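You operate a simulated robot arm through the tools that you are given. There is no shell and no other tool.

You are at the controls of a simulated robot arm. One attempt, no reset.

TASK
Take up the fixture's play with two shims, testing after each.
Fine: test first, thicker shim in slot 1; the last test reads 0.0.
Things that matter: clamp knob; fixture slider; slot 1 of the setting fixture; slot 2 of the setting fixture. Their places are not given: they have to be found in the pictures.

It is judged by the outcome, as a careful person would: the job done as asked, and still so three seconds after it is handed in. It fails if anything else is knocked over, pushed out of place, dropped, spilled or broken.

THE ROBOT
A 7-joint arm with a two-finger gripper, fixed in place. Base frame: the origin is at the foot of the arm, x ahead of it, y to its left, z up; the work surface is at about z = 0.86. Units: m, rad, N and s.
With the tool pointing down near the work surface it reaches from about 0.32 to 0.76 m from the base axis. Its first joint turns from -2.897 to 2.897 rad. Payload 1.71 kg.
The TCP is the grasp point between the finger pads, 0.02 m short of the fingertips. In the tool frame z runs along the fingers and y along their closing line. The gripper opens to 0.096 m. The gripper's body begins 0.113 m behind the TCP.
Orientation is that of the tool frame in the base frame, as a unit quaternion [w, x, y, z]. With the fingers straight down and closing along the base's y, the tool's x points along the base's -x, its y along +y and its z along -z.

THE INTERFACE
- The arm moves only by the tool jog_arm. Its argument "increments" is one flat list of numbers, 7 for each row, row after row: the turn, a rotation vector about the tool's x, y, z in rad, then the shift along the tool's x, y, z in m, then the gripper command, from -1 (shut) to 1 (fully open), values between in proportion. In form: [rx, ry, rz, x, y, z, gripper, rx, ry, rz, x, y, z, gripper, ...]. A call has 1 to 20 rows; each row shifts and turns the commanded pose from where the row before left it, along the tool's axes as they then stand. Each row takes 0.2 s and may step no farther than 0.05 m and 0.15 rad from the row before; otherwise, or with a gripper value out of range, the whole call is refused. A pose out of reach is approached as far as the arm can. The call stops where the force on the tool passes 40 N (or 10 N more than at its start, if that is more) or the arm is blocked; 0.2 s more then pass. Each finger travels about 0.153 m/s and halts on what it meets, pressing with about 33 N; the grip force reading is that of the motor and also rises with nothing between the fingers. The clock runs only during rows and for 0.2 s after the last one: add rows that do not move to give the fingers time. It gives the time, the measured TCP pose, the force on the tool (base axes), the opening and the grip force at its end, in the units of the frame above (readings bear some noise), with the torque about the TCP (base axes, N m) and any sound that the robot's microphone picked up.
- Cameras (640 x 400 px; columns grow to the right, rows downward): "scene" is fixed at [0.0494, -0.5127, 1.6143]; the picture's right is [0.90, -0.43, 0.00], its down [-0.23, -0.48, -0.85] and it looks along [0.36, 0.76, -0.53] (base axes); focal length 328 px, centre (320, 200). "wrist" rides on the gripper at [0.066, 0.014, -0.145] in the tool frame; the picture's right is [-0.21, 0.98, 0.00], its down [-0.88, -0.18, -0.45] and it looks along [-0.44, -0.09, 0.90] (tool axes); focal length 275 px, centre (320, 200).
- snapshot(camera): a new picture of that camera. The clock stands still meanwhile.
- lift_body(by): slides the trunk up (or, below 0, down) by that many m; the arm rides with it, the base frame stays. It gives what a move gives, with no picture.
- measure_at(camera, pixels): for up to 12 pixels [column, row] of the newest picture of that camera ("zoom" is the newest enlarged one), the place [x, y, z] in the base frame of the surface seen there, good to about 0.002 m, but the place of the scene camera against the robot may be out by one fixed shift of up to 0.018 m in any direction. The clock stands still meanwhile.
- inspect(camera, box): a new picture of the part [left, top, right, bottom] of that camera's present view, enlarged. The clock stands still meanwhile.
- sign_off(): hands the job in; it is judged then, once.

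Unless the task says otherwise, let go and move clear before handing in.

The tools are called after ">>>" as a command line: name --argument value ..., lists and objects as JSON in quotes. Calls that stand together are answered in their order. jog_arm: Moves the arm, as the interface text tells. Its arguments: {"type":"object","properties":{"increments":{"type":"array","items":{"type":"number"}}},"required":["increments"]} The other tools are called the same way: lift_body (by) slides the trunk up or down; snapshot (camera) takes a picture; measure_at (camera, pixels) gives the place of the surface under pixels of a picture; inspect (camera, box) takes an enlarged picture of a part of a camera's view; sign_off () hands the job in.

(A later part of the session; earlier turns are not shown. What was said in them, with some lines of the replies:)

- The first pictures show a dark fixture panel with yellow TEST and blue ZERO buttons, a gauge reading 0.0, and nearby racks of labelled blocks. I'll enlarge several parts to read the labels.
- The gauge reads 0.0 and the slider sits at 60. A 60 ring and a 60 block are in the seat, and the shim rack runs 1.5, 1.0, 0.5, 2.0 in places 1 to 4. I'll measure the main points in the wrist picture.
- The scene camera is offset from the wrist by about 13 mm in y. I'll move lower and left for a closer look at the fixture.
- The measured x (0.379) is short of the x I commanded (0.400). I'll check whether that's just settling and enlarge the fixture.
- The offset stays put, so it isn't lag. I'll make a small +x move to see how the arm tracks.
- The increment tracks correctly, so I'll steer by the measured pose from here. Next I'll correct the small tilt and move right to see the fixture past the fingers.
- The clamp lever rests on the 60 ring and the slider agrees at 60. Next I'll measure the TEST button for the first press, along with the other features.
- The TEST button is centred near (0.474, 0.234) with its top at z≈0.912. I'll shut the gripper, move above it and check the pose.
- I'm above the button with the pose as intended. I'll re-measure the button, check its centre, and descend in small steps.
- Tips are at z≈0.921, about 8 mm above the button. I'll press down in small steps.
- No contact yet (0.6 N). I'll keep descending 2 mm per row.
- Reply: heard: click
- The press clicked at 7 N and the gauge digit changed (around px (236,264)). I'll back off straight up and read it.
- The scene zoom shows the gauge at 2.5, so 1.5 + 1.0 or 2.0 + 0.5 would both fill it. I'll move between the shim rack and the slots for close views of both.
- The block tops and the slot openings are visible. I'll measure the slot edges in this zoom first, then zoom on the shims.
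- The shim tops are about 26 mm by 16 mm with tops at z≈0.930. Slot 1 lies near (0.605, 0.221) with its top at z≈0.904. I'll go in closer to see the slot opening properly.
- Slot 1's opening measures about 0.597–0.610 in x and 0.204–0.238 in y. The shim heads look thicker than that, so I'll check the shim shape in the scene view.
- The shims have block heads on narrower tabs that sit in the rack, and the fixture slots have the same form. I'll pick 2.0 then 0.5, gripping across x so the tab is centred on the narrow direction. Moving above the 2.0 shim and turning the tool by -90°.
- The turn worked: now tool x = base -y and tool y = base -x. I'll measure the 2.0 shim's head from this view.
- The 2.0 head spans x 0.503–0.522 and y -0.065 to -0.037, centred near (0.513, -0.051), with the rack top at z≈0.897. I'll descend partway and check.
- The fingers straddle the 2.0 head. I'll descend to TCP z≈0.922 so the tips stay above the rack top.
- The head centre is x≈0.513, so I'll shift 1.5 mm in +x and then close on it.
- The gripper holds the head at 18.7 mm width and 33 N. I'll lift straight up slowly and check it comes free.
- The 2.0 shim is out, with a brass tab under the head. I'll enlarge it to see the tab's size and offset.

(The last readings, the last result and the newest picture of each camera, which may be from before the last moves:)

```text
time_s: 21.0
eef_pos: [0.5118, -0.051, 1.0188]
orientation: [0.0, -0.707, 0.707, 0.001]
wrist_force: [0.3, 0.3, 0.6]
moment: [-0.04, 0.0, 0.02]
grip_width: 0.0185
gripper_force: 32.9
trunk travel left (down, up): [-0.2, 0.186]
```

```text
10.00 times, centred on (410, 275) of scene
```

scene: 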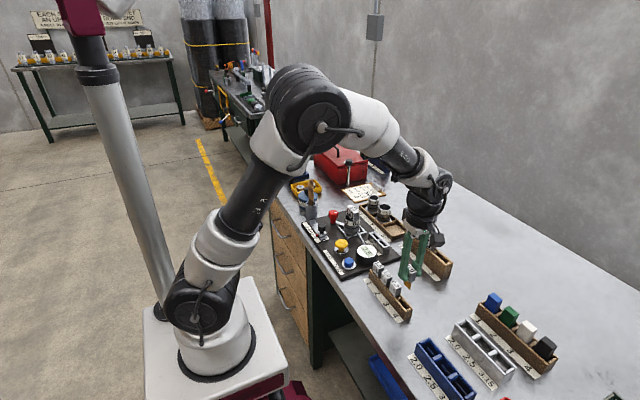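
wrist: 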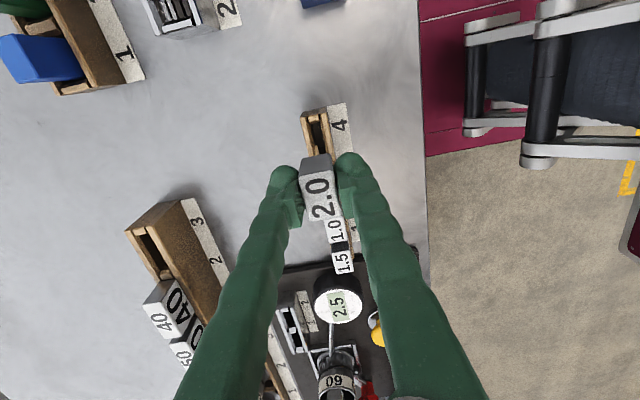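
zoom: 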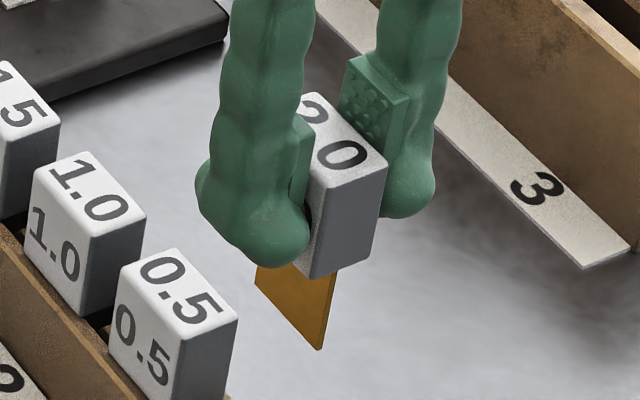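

The tab is a thin brass plate centred under the head, about 20 mm long, so there's ample slack in slot 1. I'll raise the shim and carry it over slot 1 at (0.6035, 0.2215).

>>> jog_arm --increments '[0, 0, 0, 0, 0, -0.04, -1, 0, 0, 0, -0.0341, -0.01146, 0, -1, 0, 0, 0, -0.0341, -0.01146, 0, -1, 0, 0, 0, -0.0341, -0.01146, 0, -1, 0, 0, 0, -0.0341, -0.01146, 0, -1, 0, 0, 0, -0.0341, -0.01146, 0, -1, 0, 0, 0, -0.0341, -0.01146, 0, -1, 0, 0, 0, -0.0341, -0.01146, 0, -1, 0, 0, 0, -0.0341, -0.01146, 0, -1, 0, 0, 0, 0, 0, 0, -1, 0, 0, 0, 0, 0, 0, -1]'

>>> snapshot --camera "wrist"

>>> inspect --camera "scene" --box '[320, 170, 440, 280]'

```text
time_s: 23.4
eef_pos: [0.6071, 0.2215, 1.0577]
orientation: [0.001, 0.707, -0.707, 0.0]
wrist_force: [-1.2, 0.4, -0.9]
moment: [0.05, -0.01, 0.0]
grip_width: 0.0184
gripper_force: 32.8
trunk travel left (down, up): [-0.2, 0.186]
```

```text
taken
```

wrist: 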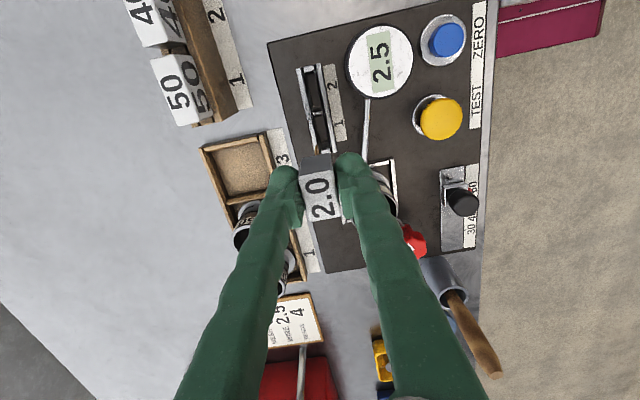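

```text
3.64 times, centred on (380, 225) of scene
```

zoom: 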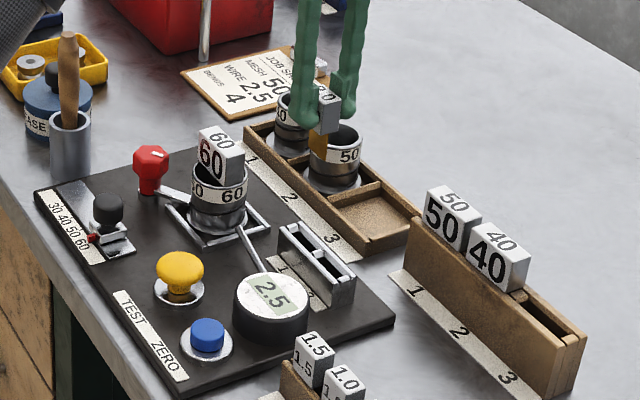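

The TCP is at x=0.6071, 3.6 mm past target. I'll re-measure the slots from this new angle before descending.

>>> inspect --camera "wrist" --box '[270, 55, 390, 160]'

```text
3.81 times, centred on (330, 108) of wrist
```

zoom: 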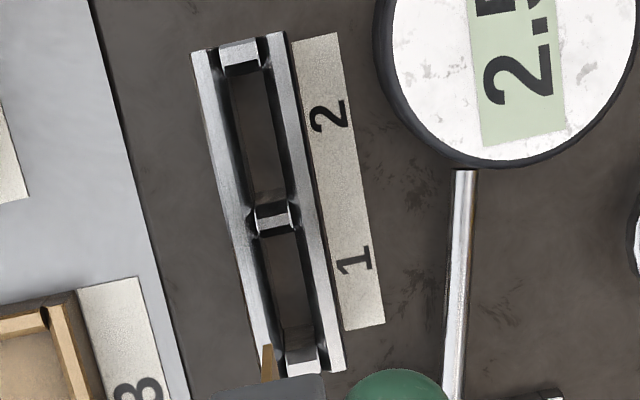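

>>> measure_at --camera "zoom" --pixels '[[222, 54], [259, 52], [237, 66], [262, 62], [255, 212], [290, 208], [258, 228], [293, 225], [285, 364], [318, 360], [254, 290], [306, 275]]'

>>> measure_at --camera "zoom" --pixels '[[200, 55], [240, 250], [262, 340], [280, 40], [315, 230], [335, 365], [270, 150], [285, 290], [245, 100], [268, 270], [303, 300], [266, 355]]'

```text
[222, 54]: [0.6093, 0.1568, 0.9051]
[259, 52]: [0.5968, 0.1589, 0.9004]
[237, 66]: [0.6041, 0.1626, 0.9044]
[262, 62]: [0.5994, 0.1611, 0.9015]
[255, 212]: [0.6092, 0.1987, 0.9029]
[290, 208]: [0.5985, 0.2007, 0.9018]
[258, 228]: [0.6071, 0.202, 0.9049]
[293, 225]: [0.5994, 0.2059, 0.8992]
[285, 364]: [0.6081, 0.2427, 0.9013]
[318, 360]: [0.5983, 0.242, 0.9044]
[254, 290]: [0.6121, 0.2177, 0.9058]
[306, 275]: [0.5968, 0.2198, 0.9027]
```

```text
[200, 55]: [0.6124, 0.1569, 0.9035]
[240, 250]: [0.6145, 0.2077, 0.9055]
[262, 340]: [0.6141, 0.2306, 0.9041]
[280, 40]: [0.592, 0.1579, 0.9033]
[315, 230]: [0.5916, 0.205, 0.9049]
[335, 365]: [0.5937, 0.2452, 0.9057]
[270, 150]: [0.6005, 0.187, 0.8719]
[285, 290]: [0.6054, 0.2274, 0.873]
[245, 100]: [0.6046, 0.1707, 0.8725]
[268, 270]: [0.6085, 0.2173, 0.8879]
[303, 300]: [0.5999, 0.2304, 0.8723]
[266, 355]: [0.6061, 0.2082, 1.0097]
```

Slot 1 measures x 0.597–0.610 and y 0.204–0.239, floor z≈0.873, top z≈0.904. I'll centre at (0.6035, 0.2215), lower until the tab is just above the slot, and check.

>>> jog_arm --increments '[0, 0, 0, 0, 0.0036, 0, -1, 0, 0, 0, 0, 0, 0.04, -1, 0, 0, 0, 0, 0, 0.04, -1, 0, 0, 0, 0, 0, 0.014, -1, 0, 0, 0, 0, 0, 0, -1, 0, 0, 0, 0, 0, 0, -1]'

>>> snapshot --camera "wrist"

>>> inspect --camera "scene" --box '[340, 190, 420, 270]'

```text
time_s: 24.8
eef_pos: [0.6024, 0.2218, 0.9653]
orientation: [-0.001, -0.707, 0.707, 0.001]
wrist_force: [0.0, 0.2, 0.1]
moment: [0.01, -0.01, -0.02]
grip_width: 0.0184
gripper_force: 32.7
trunk travel left (down, up): [-0.2, 0.186]
```

```text
taken
```

wrist: 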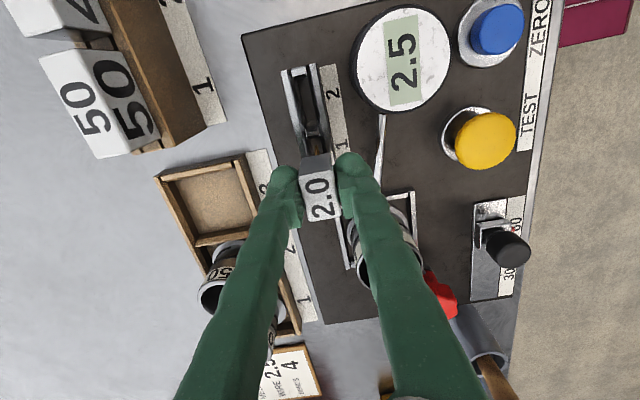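

```text
5.00 times, centred on (380, 230) of scene
```

zoom: 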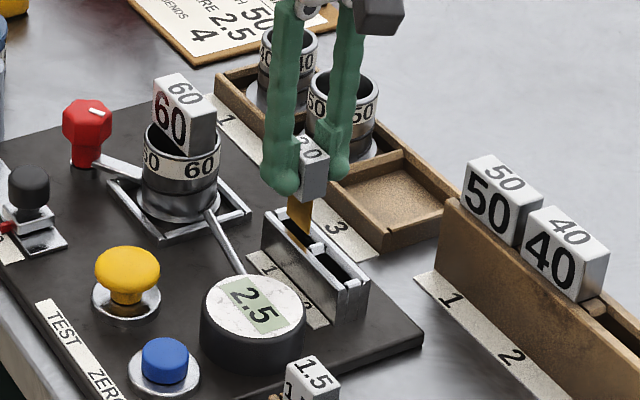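

The tab is lined up over slot 1 (scene zoom px (300,215)). I'll lower slowly into the slot, watching force.

>>> jog_arm --increments '[0, 0, 0, 0, -0.001, 0.005, -1, 0, 0, 0, 0, 0, 0.005, -1, 0, 0, 0, 0, 0, 0.005, -1, 0, 0, 0, 0, 0, 0.005, -1, 0, 0, 0, 0, 0, 0.005, -1, 0, 0, 0, 0, 0, 0.004, -1, 0, 0, 0, 0, 0, 0, -1]'

>>> inspect --camera "scene" --box '[350, 200, 410, 260]'

>>> snapshot --camera "wrist"

```text
time_s: 26.4
eef_pos: [0.6023, 0.2213, 0.9346]
orientation: [0.0, -0.707, 0.707, 0.0]
wrist_force: [0.6, 0.1, -0.7]
moment: [-0.01, 0.0, 0.02]
grip_width: 0.0186
gripper_force: 32.9
trunk travel left (down, up): [-0.2, 0.186]
```

```text
6.67 times, centred on (380, 230) of scene
```

zoom: 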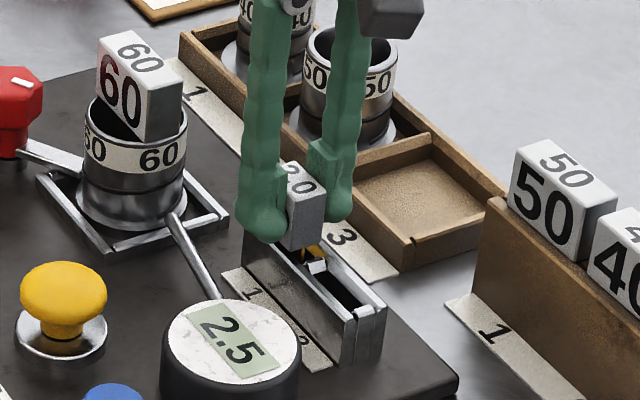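

```text
taken
```

wrist: 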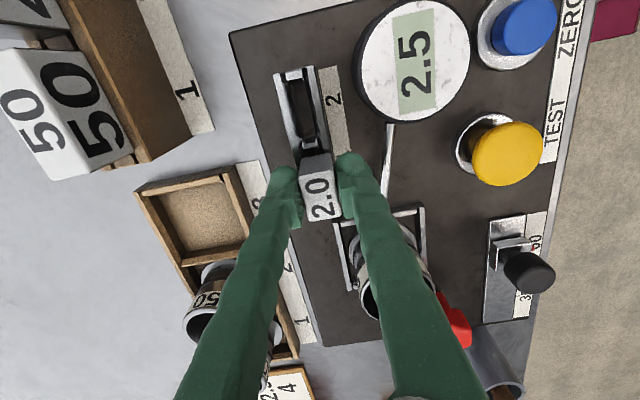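

The tab is inside slot 1 with no contact yet. I'll continue in 1 mm steps until it seats.

>>> jog_arm --increments '[0, 0, 0, 0, 0, 0.001, -1, 0, 0, 0, 0, 0, 0.001, -1, 0, 0, 0, 0, 0, 0.001, -1, 0, 0, 0, 0, 0, 0.001, -1]'

```text
time_s: 27.4
eef_pos: [0.6041, 0.2218, 0.9312]
orientation: [0.001, 0.707, -0.707, 0.0]
wrist_force: [0.3, 0.2, 1.3]
moment: [0.03, 0.0, 0.01]
grip_width: 0.0183
gripper_force: 33.5
trunk travel left (down, up): [-0.2, 0.186]
```

>>> jog_arm --increments '[0, 0, 0, 0, 0, 0.001, -1, 0, 0, 0, 0, 0, 0.001, -1, 0, 0, 0, 0, 0, 0.001, -1]'

>>> inspect --camera "scene" --box '[360, 210, 405, 255]'

```text
time_s: 28.2
eef_pos: [0.6032, 0.2218, 0.9305]
orientation: [0.001, -0.707, 0.708, 0.0]
wrist_force: [1.9, -0.8, 21.4]
moment: [-0.07, 0.04, 0.03]
grip_width: 0.0182
gripper_force: 32.8
trunk travel left (down, up): [-0.2, 0.186]
```

```text
8.89 times, centred on (382, 232) of scene
```

zoom: 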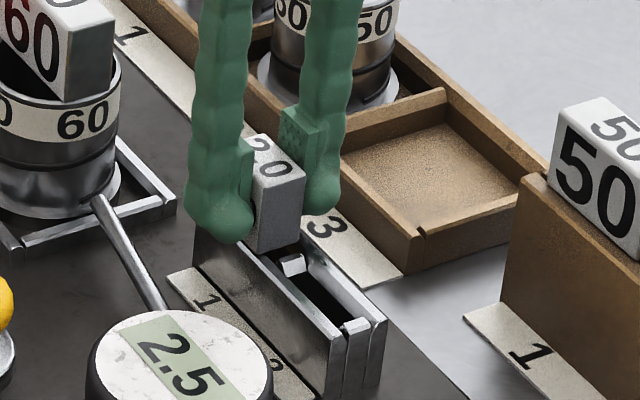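

Contact at TCP z=0.9305 with 21 N matches the head resting on the slot top. I'll ease off slightly, open the fingers and rise.

>>> jog_arm --increments '[0, 0, 0, 0, 0, -0.0015, -1, 0, 0, 0, 0, 0, 0, -0.45, 0, 0, 0, 0, 0, 0, -0.25, 0, 0, 0, 0, 0, 0, -0.25]'

>>> inspect --camera "scene" --box '[360, 210, 405, 255]'

```text
time_s: 29.2
eef_pos: [0.6026, 0.221, 0.9292]
orientation: [-0.001, -0.707, 0.707, 0.001]
wrist_force: [-0.6, 0.5, -0.4]
moment: [-0.01, 0.04, -0.03]
grip_width: 0.0362
gripper_force: 0.0
trunk travel left (down, up): [-0.2, 0.186]
```

```text
8.89 times, centred on (382, 232) of scene
```

zoom: 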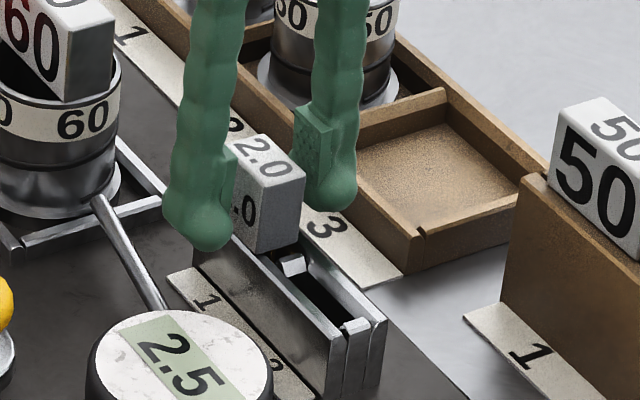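

The 2.0 shim stands upright in slot 1, released. I'll rise straight up clear of it and look.

>>> jog_arm --increments '[0, 0, 0, 0, 0, -0.01, -0.25, 0, 0, 0, 0, 0, -0.03, -0.25, 0, 0, 0, 0, 0, -0.04, -0.25, 0, 0, 0, 0, 0, -0.04, -0.25, 0, 0, 0, 0, 0, 0, -0.25]'

>>> snapshot --camera "wrist"

>>> inspect --camera "scene" --box '[320, 190, 420, 280]'

```text
time_s: 30.4
eef_pos: [0.6028, 0.2228, 1.0485]
orientation: [-0.001, -0.707, 0.707, 0.001]
wrist_force: [0.5, -0.2, -0.1]
moment: [-0.03, 0.04, 0.01]
grip_width: 0.0363
gripper_force: 0.1
trunk travel left (down, up): [-0.2, 0.186]
```

```text
taken
```

wrist: 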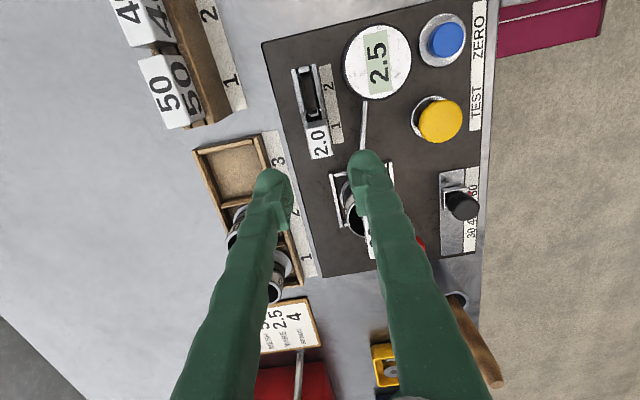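

```text
4.44 times, centred on (370, 235) of scene
```

zoom: 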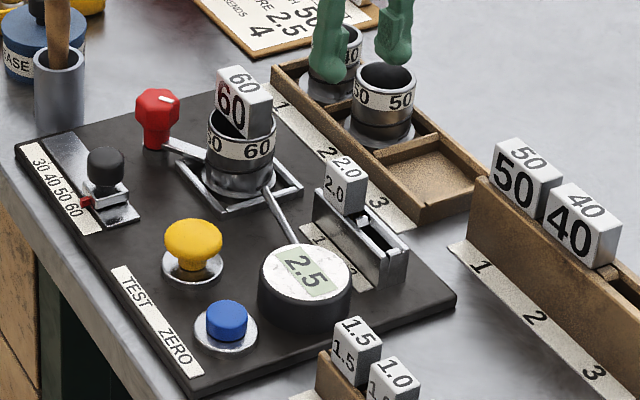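

Slot 1 holds the 2.0 shim squarely. Next I'll shut the gripper and move above TEST at (0.474, 0.235).

>>> jog_arm --increments '[0, 0, 0, -0.003, 0.0322, 0, -1, 0, 0, 0, -0.003, 0.0322, 0, -1, 0, 0, 0, -0.003, 0.0322, 0, -1, 0, 0, 0, -0.003, 0.0322, 0, -1, 0, 0, 0, 0, 0, 0.04, -1, 0, 0, 0, 0, 0, 0.04, -1, 0, 0, 0, 0, 0, 0.02, -1, 0, 0, 0, 0, 0, 0, -1, 0, 0, 0, 0, 0, 0, -1]'

>>> snapshot --camera "wrist"

```text
time_s: 32.4
eef_pos: [0.4739, 0.2314, 0.9477]
orientation: [0.001, 0.707, -0.707, -0.001]
wrist_force: [-0.2, 0.1, -0.5]
moment: [-0.01, -0.01, 0.02]
grip_width: 0.0004
gripper_force: 29.2
trunk travel left (down, up): [-0.2, 0.186]
```

```text
taken
```

wrist: 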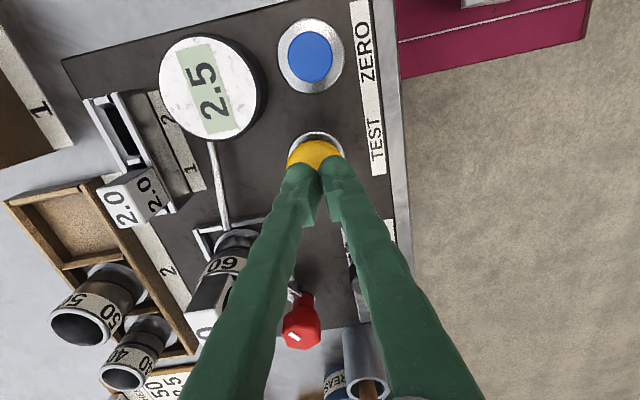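

I'm above TEST with tips at z≈0.928. I'll press down slowly, nudging +3 mm in y towards the centre.

>>> jog_arm --increments '[0, 0, 0, -0.003, 0, 0.006, -1, 0, 0, 0, 0, 0, 0.006, -1, 0, 0, 0, 0, 0, 0.005, -1, 0, 0, 0, 0, 0, 0.002, -1, 0, 0, 0, 0, 0, 0.002, -1, 0, 0, 0, 0, 0, 0.002, -1, 0, 0, 0, 0, 0, 0.002, -1]'

>>> snapshot --camera "wrist"

```text
time_s: 34.0
eef_pos: [0.4737, 0.2371, 0.9248]
orientation: [0.0, -0.707, 0.707, 0.001]
wrist_force: [2.0, 2.4, 5.4]
moment: [0.01, -0.04, 0.02]
grip_width: 0.0
gripper_force: 30.0
trunk travel left (down, up): [-0.2, 0.186]
heard: click
```

```text
taken
```

wrist: 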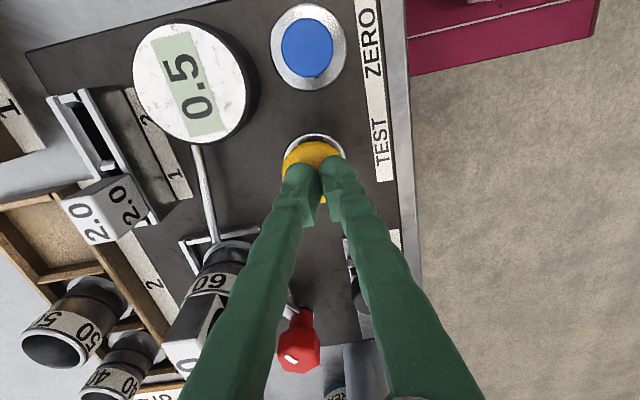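

The click came and the gauge reads 0.5, so the 0.5 shim goes in slot 2. I'll retreat up and move above the 0.5 shim near (0.5135, -0.008).

>>> jog_arm --increments '[0, 0, 0, 0, 0, -0.01, -1, 0, 0, 0, 0, 0, -0.04, -1, 0, 0, 0, 0, 0, -0.04, -1, 0, 0, 0, 0, 0, -0.03, -1, 0, 0, 0, 0.04, -0.0065, 0, -1, 0, 0, 0, 0.04, -0.0065, 0, -1, 0, 0, 0, 0.04, -0.0065, 0, -1, 0, 0, 0, 0.04, -0.0065, 0, -1, 0, 0, 0, 0.04, -0.0065, 0, -0.1, 0, 0, 0, 0.045, -0.0065, 0, -0.1, 0, 0, 0, 0, 0, 0, -0.1, 0, 0, 0, 0, 0, 0, -0.1]'

>>> snapshot --camera "wrist"

>>> inspect --camera "scene" --box '[320, 190, 440, 320]'

```text
time_s: 36.6
eef_pos: [0.5139, -0.0086, 1.0445]
orientation: [0.001, 0.707, -0.707, 0.0]
wrist_force: [-0.6, -0.4, 1.0]
moment: [-0.06, -0.02, 0.0]
grip_width: 0.0432
gripper_force: 0.1
trunk travel left (down, up): [-0.2, 0.186]
```

```text
taken
```

wrist: 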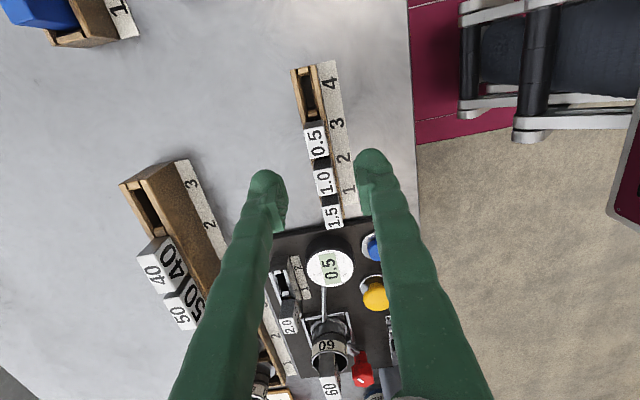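

```text
3.08 times, centred on (380, 255) of scene
```

zoom: 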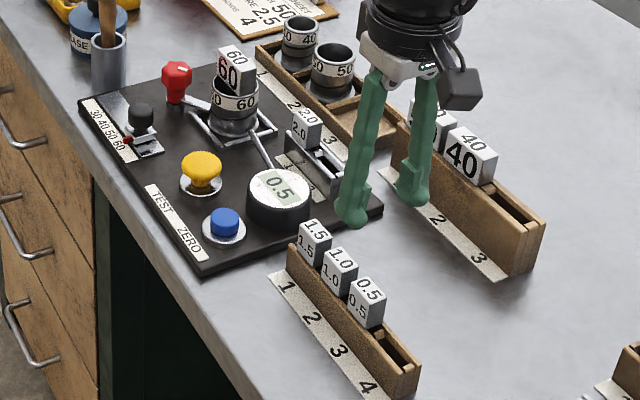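

The gauge holds 0.5 and everything else looks undisturbed. I'll measure the 0.5 shim's head.

>>> inspect --camera "wrist" --box '[270, 90, 390, 165]'

```text
5.33 times, centred on (330, 128) of wrist
```

zoom: 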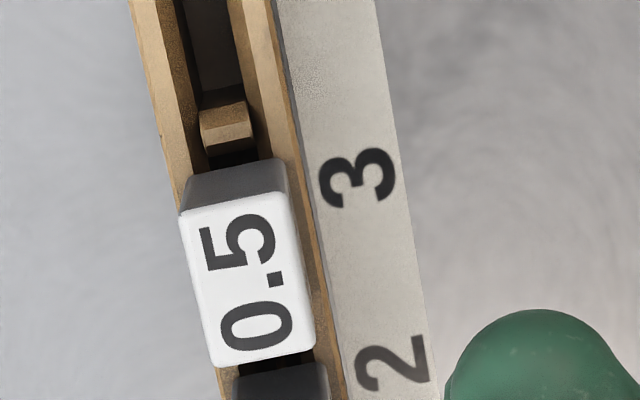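

>>> measure_at --camera "zoom" --pixels '[[186, 216], [285, 198], [220, 360], [310, 345], [248, 280], [195, 285], [298, 270], [235, 207], [262, 356], [225, 108], [250, 180], [335, 360]]'

```text
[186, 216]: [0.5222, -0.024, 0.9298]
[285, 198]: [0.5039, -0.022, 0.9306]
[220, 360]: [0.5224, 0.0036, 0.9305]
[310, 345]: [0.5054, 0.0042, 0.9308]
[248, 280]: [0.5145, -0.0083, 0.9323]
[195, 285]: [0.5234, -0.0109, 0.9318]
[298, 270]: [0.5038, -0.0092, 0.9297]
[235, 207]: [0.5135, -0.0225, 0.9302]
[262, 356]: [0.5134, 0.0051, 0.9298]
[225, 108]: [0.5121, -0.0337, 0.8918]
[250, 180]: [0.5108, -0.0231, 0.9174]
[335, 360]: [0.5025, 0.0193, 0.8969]
```

The 0.5 head is centred at about (0.5135, -0.009), right under the TCP. I'll descend to TCP z≈0.923.

>>> jog_arm --increments '[0, 0, 0, 0.0005, 0, 0.04, -0.1, 0, 0, 0, 0, 0, 0.04, -0.1, 0, 0, 0, 0, 0, 0.02, -0.1, 0, 0, 0, 0, 0, 0.012, -0.1, 0, 0, 0, 0, 0, 0.01, -0.1, 0, 0, 0, 0, 0, 0, -0.1]'

>>> snapshot --camera "wrist"

>>> inspect --camera "scene" --box '[350, 220, 430, 310]'

```text
time_s: 38.0
eef_pos: [0.5136, -0.0093, 0.9222]
orientation: [-0.001, -0.707, 0.707, 0.0]
wrist_force: [1.1, 0.3, 0.1]
moment: [0.03, -0.01, -0.02]
grip_width: 0.043
gripper_force: 0.1
trunk travel left (down, up): [-0.2, 0.186]
```

```text
taken
```

wrist: 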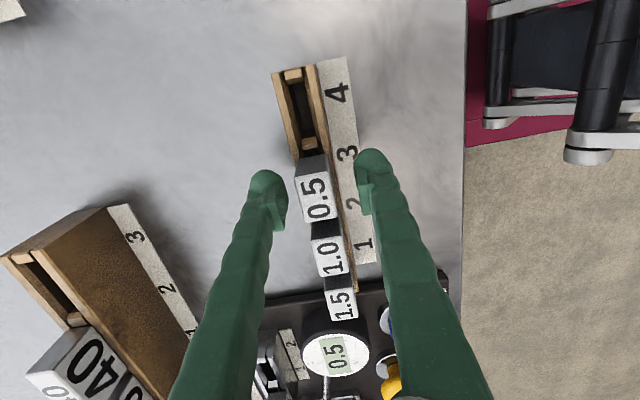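

```text
4.44 times, centred on (390, 265) of scene
```

zoom: 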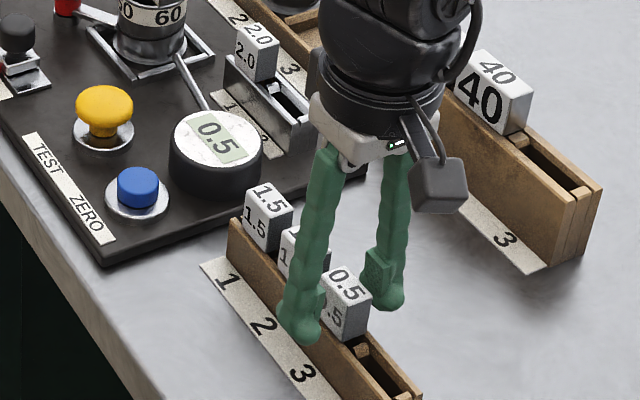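

The fingers straddle the 0.5 head evenly. I'll close and lift straight up.

>>> jog_arm --increments '[0, 0, 0, 0, 0, 0, -0.3, 0, 0, 0, 0, 0, 0, -0.5, 0, 0, 0, 0, 0, 0, -1, 0, 0, 0, 0, 0, 0, -1, 0, 0, 0, 0, 0, -0.005, -1, 0, 0, 0, 0, 0, -0.01, -1, 0, 0, 0, 0, 0, -0.02, -1, 0, 0, 0, 0, 0, -0.03, -1, 0, 0, 0, 0, 0, -0.035, -1, 0, 0, 0, 0, 0, -0.035, -1, 0, 0, 0, 0, 0, 0, -1]'

>>> snapshot --camera "wrist"

>>> inspect --camera "scene" --box '[340, 190, 440, 310]'

```text
time_s: 40.4
eef_pos: [0.5136, -0.0107, 1.0575]
orientation: [0.0, -0.707, 0.707, 0.0]
wrist_force: [0.3, 0.3, -0.2]
moment: [0.0, 0.02, 0.04]
grip_width: 0.0184
gripper_force: 33.1
trunk travel left (down, up): [-0.2, 0.186]
```

```text
taken
```

wrist: 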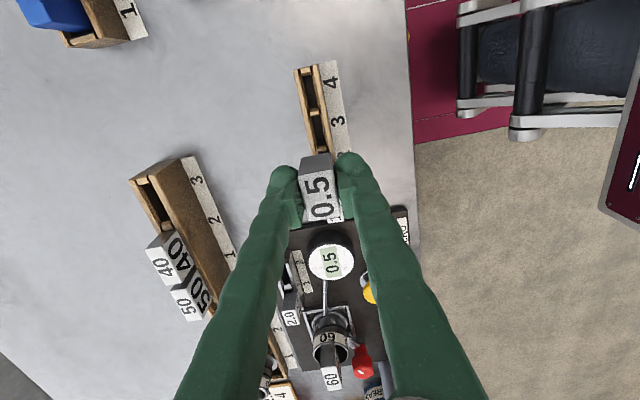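

```text
3.33 times, centred on (390, 250) of scene
```

zoom: 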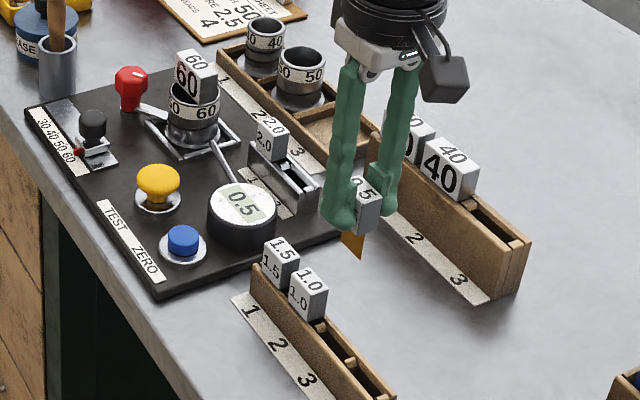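

The 0.5 shim is held cleanly and the 1.0 and 1.5 stay in place. I'll carry it over slot 2 at (0.6035, 0.1805).

>>> jog_arm --increments '[0, 0, 0, -0.0319, -0.015, 0, -1, 0, 0, 0, -0.0319, -0.015, 0, -1, 0, 0, 0, -0.0319, -0.015, 0, -1, 0, 0, 0, -0.0319, -0.015, 0, -1, 0, 0, 0, -0.0319, -0.015, 0, -1, 0, 0, 0, -0.0319, -0.015, 0, -1, 0, 0, 0, 0, 0, 0, -1, 0, 0, 0, 0, 0, 0, -1]'

>>> snapshot --camera "wrist"

>>> inspect --camera "wrist" --box '[270, 80, 390, 180]'

```text
time_s: 42.2
eef_pos: [0.604, 0.1814, 1.0567]
orientation: [-0.001, -0.707, 0.707, 0.001]
wrist_force: [-0.8, -0.2, -0.8]
moment: [0.02, 0.0, -0.02]
grip_width: 0.0181
gripper_force: 33.3
trunk travel left (down, up): [-0.2, 0.186]
```

```text
taken
```

wrist: 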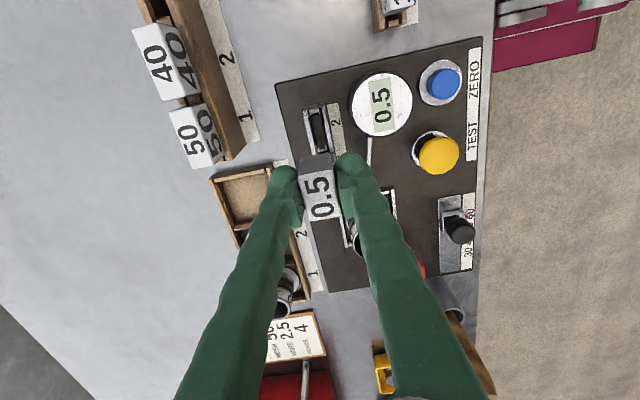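

```text
4.00 times, centred on (330, 130) of wrist
```

zoom: 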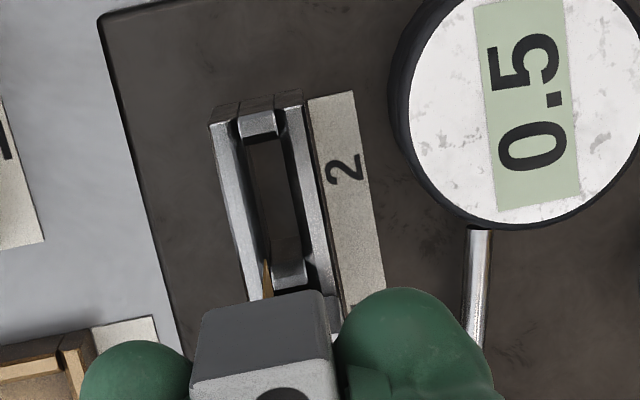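

>>> measure_at --camera "zoom" --pixels '[[240, 128], [272, 126], [245, 140], [272, 136], [268, 280], [300, 275], [235, 200], [300, 190], [266, 290], [218, 160], [318, 260], [270, 200]]'

```text
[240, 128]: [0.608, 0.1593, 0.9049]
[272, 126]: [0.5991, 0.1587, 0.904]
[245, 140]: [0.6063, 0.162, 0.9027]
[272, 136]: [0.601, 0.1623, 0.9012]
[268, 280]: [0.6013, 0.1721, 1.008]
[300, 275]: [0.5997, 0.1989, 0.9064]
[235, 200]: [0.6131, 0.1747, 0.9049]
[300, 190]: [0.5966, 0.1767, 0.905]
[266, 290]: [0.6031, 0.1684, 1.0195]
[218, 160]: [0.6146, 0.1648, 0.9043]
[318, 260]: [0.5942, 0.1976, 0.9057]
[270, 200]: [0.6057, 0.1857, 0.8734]
```

Slot 2 spans y 0.1625–0.198 and x 0.597–0.610, and the tab edge sits at y≈0.168. The alignment is good, so I'll descend to just above the slot.

>>> jog_arm --increments '[0, 0, 0, 0.0005, 0.0005, 0.04, -1, 0, 0, 0, 0, 0, 0.04, -1, 0, 0, 0, 0, 0, 0.012, -1, 0, 0, 0, 0, 0, 0, -1, 0, 0, 0, 0, 0, 0, -1]'

>>> snapshot --camera "wrist"

>>> inspect --camera "scene" --box '[350, 195, 420, 265]'

```text
time_s: 43.4
eef_pos: [0.6022, 0.1838, 0.9661]
orientation: [0.001, 0.707, -0.707, -0.001]
wrist_force: [-0.2, -0.5, 0.1]
moment: [0.01, 0.01, 0.02]
grip_width: 0.0186
gripper_force: 33.6
trunk travel left (down, up): [-0.2, 0.186]
```

```text
taken
```

wrist: 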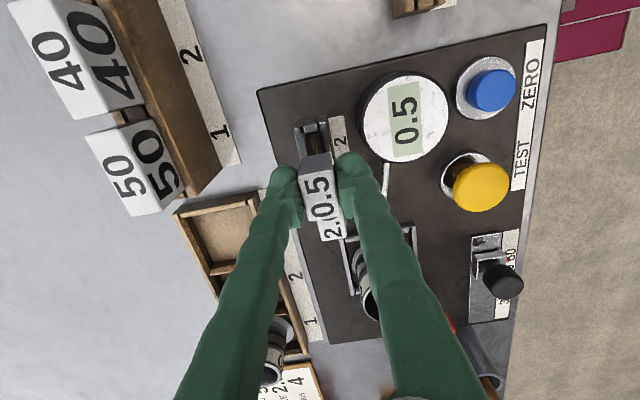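

```text
5.71 times, centred on (385, 230) of scene
```

zoom: 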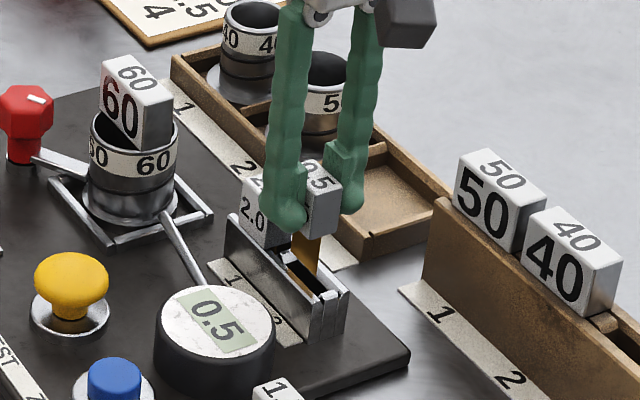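

The y reading is 0.1838, 3 mm more than planned. I'll take another reading before lowering further.

>>> jog_arm --increments '[0, 0, 0, 0, 0, 0, -1]'

>>> measure_at --camera "wrist" --pixels '[[303, 187], [330, 178], [312, 220], [338, 210], [318, 200], [305, 135], [322, 130], [325, 150], [318, 226], [343, 222], [322, 241], [345, 234]]'

>>> inspect --camera "wrist" --box '[280, 110, 370, 180]'

```text
time_s: 43.8
eef_pos: [0.6027, 0.1824, 0.9656]
orientation: [0.001, 0.707, -0.707, -0.001]
wrist_force: [-0.8, 1.0, -0.6]
moment: [0.02, 0.0, -0.02]
grip_width: 0.0184
gripper_force: 32.9
trunk travel left (down, up): [-0.2, 0.186]
```

```text
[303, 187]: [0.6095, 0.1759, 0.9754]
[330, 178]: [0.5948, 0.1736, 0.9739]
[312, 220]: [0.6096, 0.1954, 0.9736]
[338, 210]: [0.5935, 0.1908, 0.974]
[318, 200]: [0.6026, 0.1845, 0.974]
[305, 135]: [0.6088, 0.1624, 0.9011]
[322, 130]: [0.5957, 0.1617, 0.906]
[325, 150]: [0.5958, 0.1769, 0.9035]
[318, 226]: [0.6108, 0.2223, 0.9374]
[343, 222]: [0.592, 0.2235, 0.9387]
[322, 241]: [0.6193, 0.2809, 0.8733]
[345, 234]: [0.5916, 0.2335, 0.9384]
```

```text
5.71 times, centred on (325, 145) of wrist
```

zoom: 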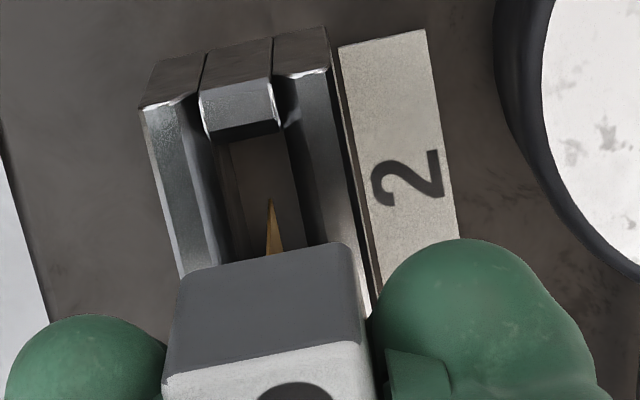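

The tab is seen within the slot opening (zoom px (270,215)). I'll shift 1.5 mm in -y and lower slowly.

>>> jog_arm --increments '[0, 0, 0, 0.0015, -0.0007, 0.003, -1, 0, 0, 0, 0, 0, 0.005, -1, 0, 0, 0, 0, 0, 0.005, -1, 0, 0, 0, 0, 0, 0.005, -1, 0, 0, 0, 0, 0, 0.005, -1, 0, 0, 0, 0, 0, 0.005, -1, 0, 0, 0, 0, 0, 0.003, -1, 0, 0, 0, 0, 0, 0, -1]'

>>> inspect --camera "scene" --box '[355, 205, 410, 260]'

```text
time_s: 45.6
eef_pos: [0.6044, 0.1804, 0.9336]
orientation: [0.0, 0.708, -0.707, -0.001]
wrist_force: [-0.4, -0.3, 0.3]
moment: [-0.01, 0.02, 0.0]
grip_width: 0.0182
gripper_force: 33.1
trunk travel left (down, up): [-0.2, 0.186]
```

```text
7.27 times, centred on (382, 232) of scene
```

zoom: 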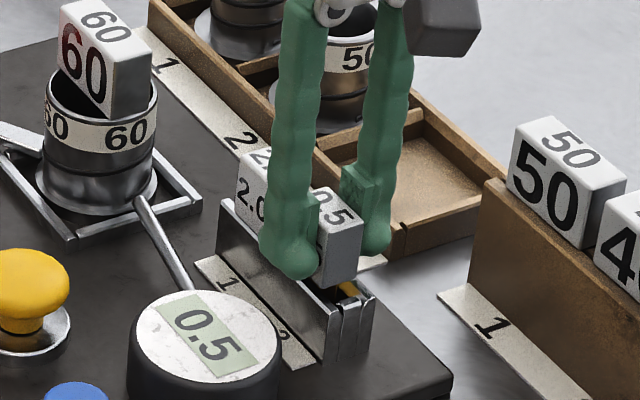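

The tab is inside slot 2 with no force. I'll finish seating in 1 mm steps.

>>> jog_arm --increments '[0, 0, 0, 0, 0, 0.001, -1, 0, 0, 0, 0, 0, 0.001, -1, 0, 0, 0, 0, 0, 0.001, -1, 0, 0, 0, 0, 0, 0.001, -1]'

```text
time_s: 46.6
eef_pos: [0.6038, 0.1808, 0.9297]
orientation: [0.0, 0.708, -0.707, -0.001]
wrist_force: [0.4, 0.7, 1.4]
moment: [-0.06, 0.01, 0.02]
grip_width: 0.0185
gripper_force: 33.1
trunk travel left (down, up): [-0.2, 0.186]
```

>>> jog_arm --increments '[0, 0, 0, 0, 0, 0.001, -1, 0, 0, 0, 0, 0, 0.001, -1]'

>>> inspect --camera "scene" --box '[355, 205, 410, 260]'

```text
time_s: 47.2
eef_pos: [0.6034, 0.1802, 0.9307]
orientation: [-0.001, 0.707, -0.707, 0.0]
wrist_force: [1.5, -0.2, 12.9]
moment: [-0.03, 0.03, -0.03]
grip_width: 0.0184
gripper_force: 32.8
trunk travel left (down, up): [-0.2, 0.186]
```

```text
7.27 times, centred on (382, 232) of scene
```

zoom: 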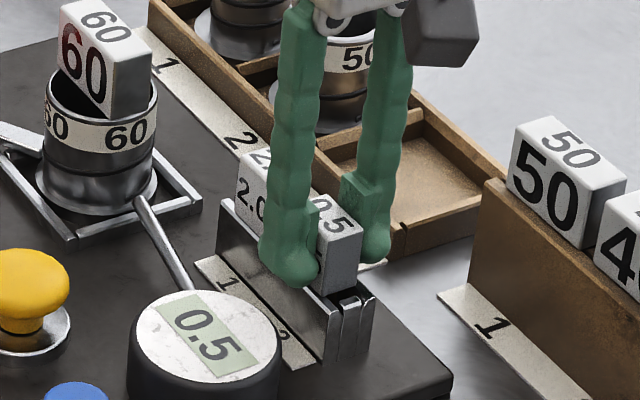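

Seated with 13 N of contact, head flush on the slot top. I'll ease off, open and rise.

>>> jog_arm --increments '[0, 0, 0, 0, 0, -0.001, -1, 0, 0, 0, 0, 0, 0, -0.45, 0, 0, 0, 0, 0, 0, -0.25, 0, 0, 0, 0, 0, 0, -0.25, 0, 0, 0, 0, 0, -0.01, -0.25, 0, 0, 0, 0, 0, -0.03, -0.25, 0, 0, 0, 0, 0, -0.04, -0.25, 0, 0, 0, 0, 0, -0.04, -0.25, 0, 0, 0, 0, 0, 0, -0.25]'

>>> snapshot --camera "wrist"

>>> inspect --camera "scene" --box '[320, 190, 420, 280]'

```text
time_s: 49.2
eef_pos: [0.603, 0.1783, 1.0505]
orientation: [-0.001, -0.707, 0.707, 0.001]
wrist_force: [0.0, 0.6, -0.7]
moment: [0.0, 0.01, 0.03]
grip_width: 0.0357
gripper_force: 0.0
trunk travel left (down, up): [-0.2, 0.186]
```

```text
taken
```

wrist: 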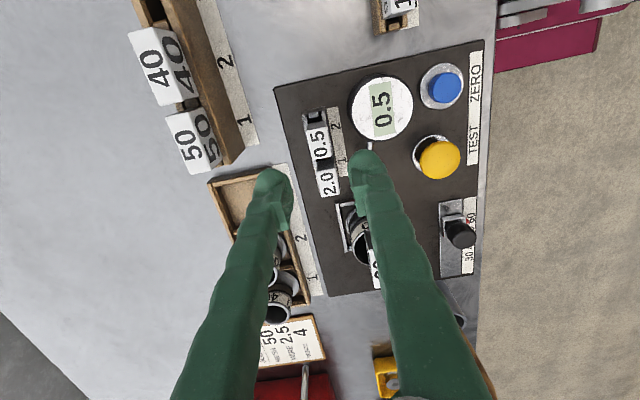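

```text
4.44 times, centred on (370, 235) of scene
```

zoom: 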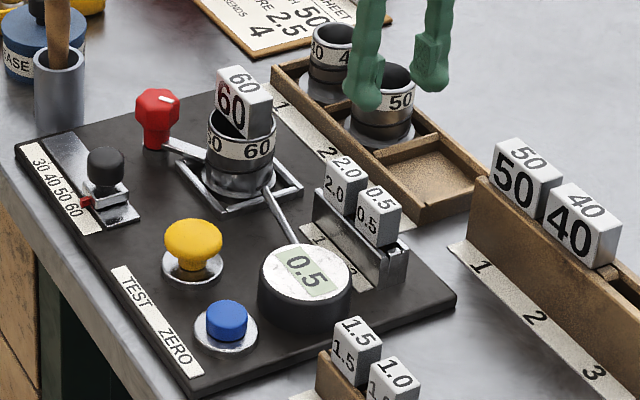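

Both shims are seated, 2.0 in slot 1 and 0.5 in slot 2. Next I'll shut the gripper, move above TEST, and run the last test.

>>> jog_arm --increments '[0, 0, 0, -0.014, 0.0322, 0, -1, 0, 0, 0, -0.014, 0.0322, 0, -1, 0, 0, 0, -0.014, 0.0322, 0, -1, 0, 0, 0, -0.014, 0.0322, 0, -1, 0, 0, 0, 0, 0, 0.04, -1, 0, 0, 0, 0, 0, 0.04, -1, 0, 0, 0, 0, 0, 0.02, -1, 0, 0, 0, 0, 0, 0, -1, 0, 0, 0, 0, 0, 0, -1]'

>>> snapshot --camera "wrist"

```text
time_s: 51.2
eef_pos: [0.4751, 0.2379, 0.951]
orientation: [0.0, -0.707, 0.707, 0.0]
wrist_force: [0.3, -0.5, 0.4]
moment: [0.01, 0.0, -0.02]
grip_width: 0.0001
gripper_force: 29.4
trunk travel left (down, up): [-0.2, 0.186]
```

```text
taken
```

wrist: 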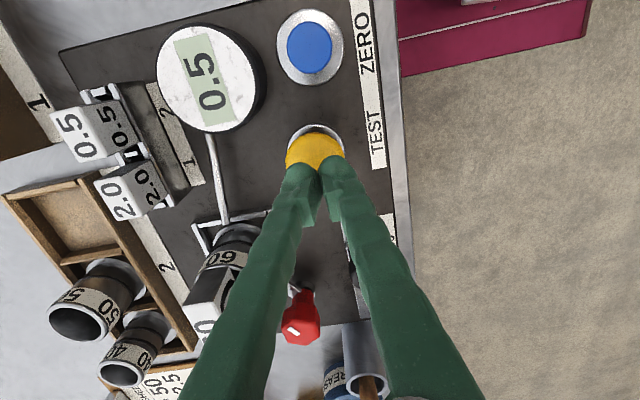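

I'm over TEST with y about 3 mm high, so I'll correct by -3 mm and press down slowly until the click.

>>> jog_arm --increments '[0, 0, 0, 0.003, 0.001, 0.006, -1, 0, 0, 0, 0, 0, 0.006, -1, 0, 0, 0, 0, 0, 0.007, -1, 0, 0, 0, 0, 0, 0.002, -1, 0, 0, 0, 0, 0, 0.002, -1, 0, 0, 0, 0, 0, 0.002, -1, 0, 0, 0, 0, 0, 0.002, -1]'

>>> snapshot --camera "wrist"

```text
time_s: 52.8
eef_pos: [0.474, 0.2332, 0.9235]
orientation: [-0.001, 0.707, -0.707, -0.001]
wrist_force: [2.1, -1.6, 14.7]
moment: [0.01, -0.12, -0.06]
grip_width: 0.0
gripper_force: 29.7
trunk travel left (down, up): [-0.2, 0.186]
heard: click
```

```text
taken
```

wrist: 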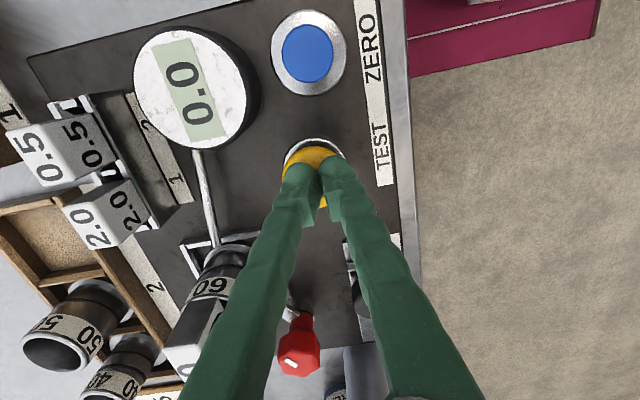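

The last test clicked and reads 0.0. I'll lift clear of the button and check the whole scene.

>>> jog_arm --increments '[0, 0, 0, 0, 0, -0.01, -1, 0, 0, 0, 0, 0, -0.04, -1, 0, 0, 0, 0, 0, -0.04, -1, 0, 0, 0, 0, 0, -0.04, -1, 0, 0, 0, 0, 0.0, -0.04, -1, 0, 0, 0, 0, 0, 0, -1, 0, 0, 0, 0, 0, 0, -1]'

>>> snapshot --camera "wrist"

>>> snapshot --camera "scene"

>>> inspect --camera "scene" --box '[290, 170, 460, 330]'

```text
time_s: 54.4
eef_pos: [0.4731, 0.2339, 1.0922]
orientation: [0.001, 0.708, -0.707, 0.0]
wrist_force: [0.2, -0.3, -0.6]
moment: [0.01, -0.01, 0.01]
grip_width: 0.0002
gripper_force: 29.3
trunk travel left (down, up): [-0.2, 0.186]
```

```text
taken
```

wrist: 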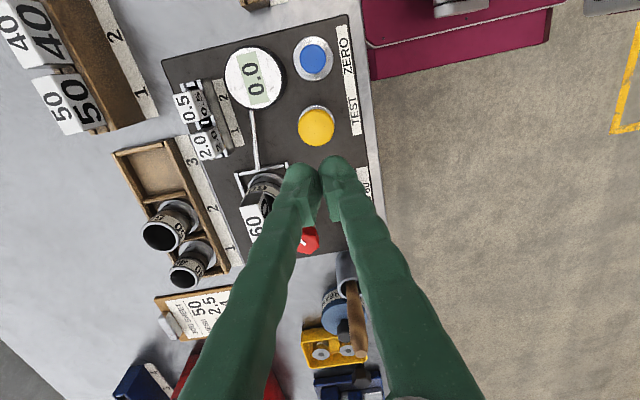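

```text
taken
```

scene: 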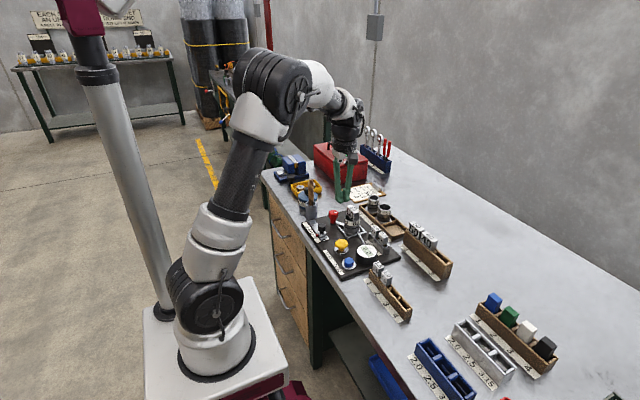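

```text
2.50 times, centred on (375, 250) of scene
```

zoom: 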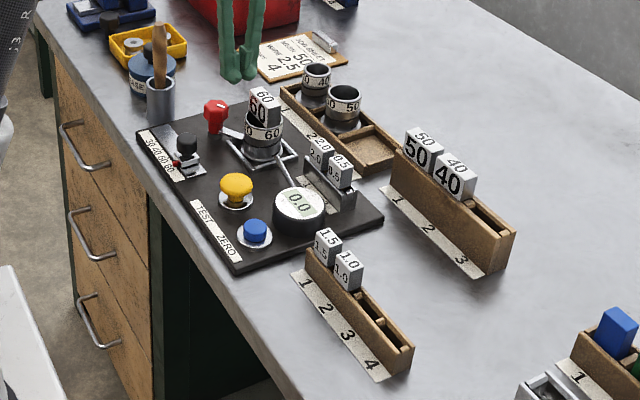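

The gauge reads 0.0, with the 2.0 shim in slot 1 and the 0.5 shim in slot 2. The slider is still at 60, the clamp knob and racks are undisturbed, and the arm is clear, so I'll hand in.

>>> sign_off

```text
The job is handed in.
```

The fixture's play is taken up with two shims, and the last test reads 0.0. I've handed the job in.

| Test | Shims in the fixture | Gauge reading |
|---|---|---|
| First | none | 2.5 |
| Second | 2.0 in slot 1 | 0.5 |
| Last | 2.0 in slot 1, 0.5 in slot 2 | 0.0 |

1.5 + 1.0 would also have made up the 2.5. I used 2.0 + 0.5 because starting with the thickest shim left more choices if the second reading had been unexpected.

I didn't use the ZERO button, the clamp knob or the slider, which is still at 60. In the final pictures nothing else had moved or fallen, and the arm was clear of the fixture.
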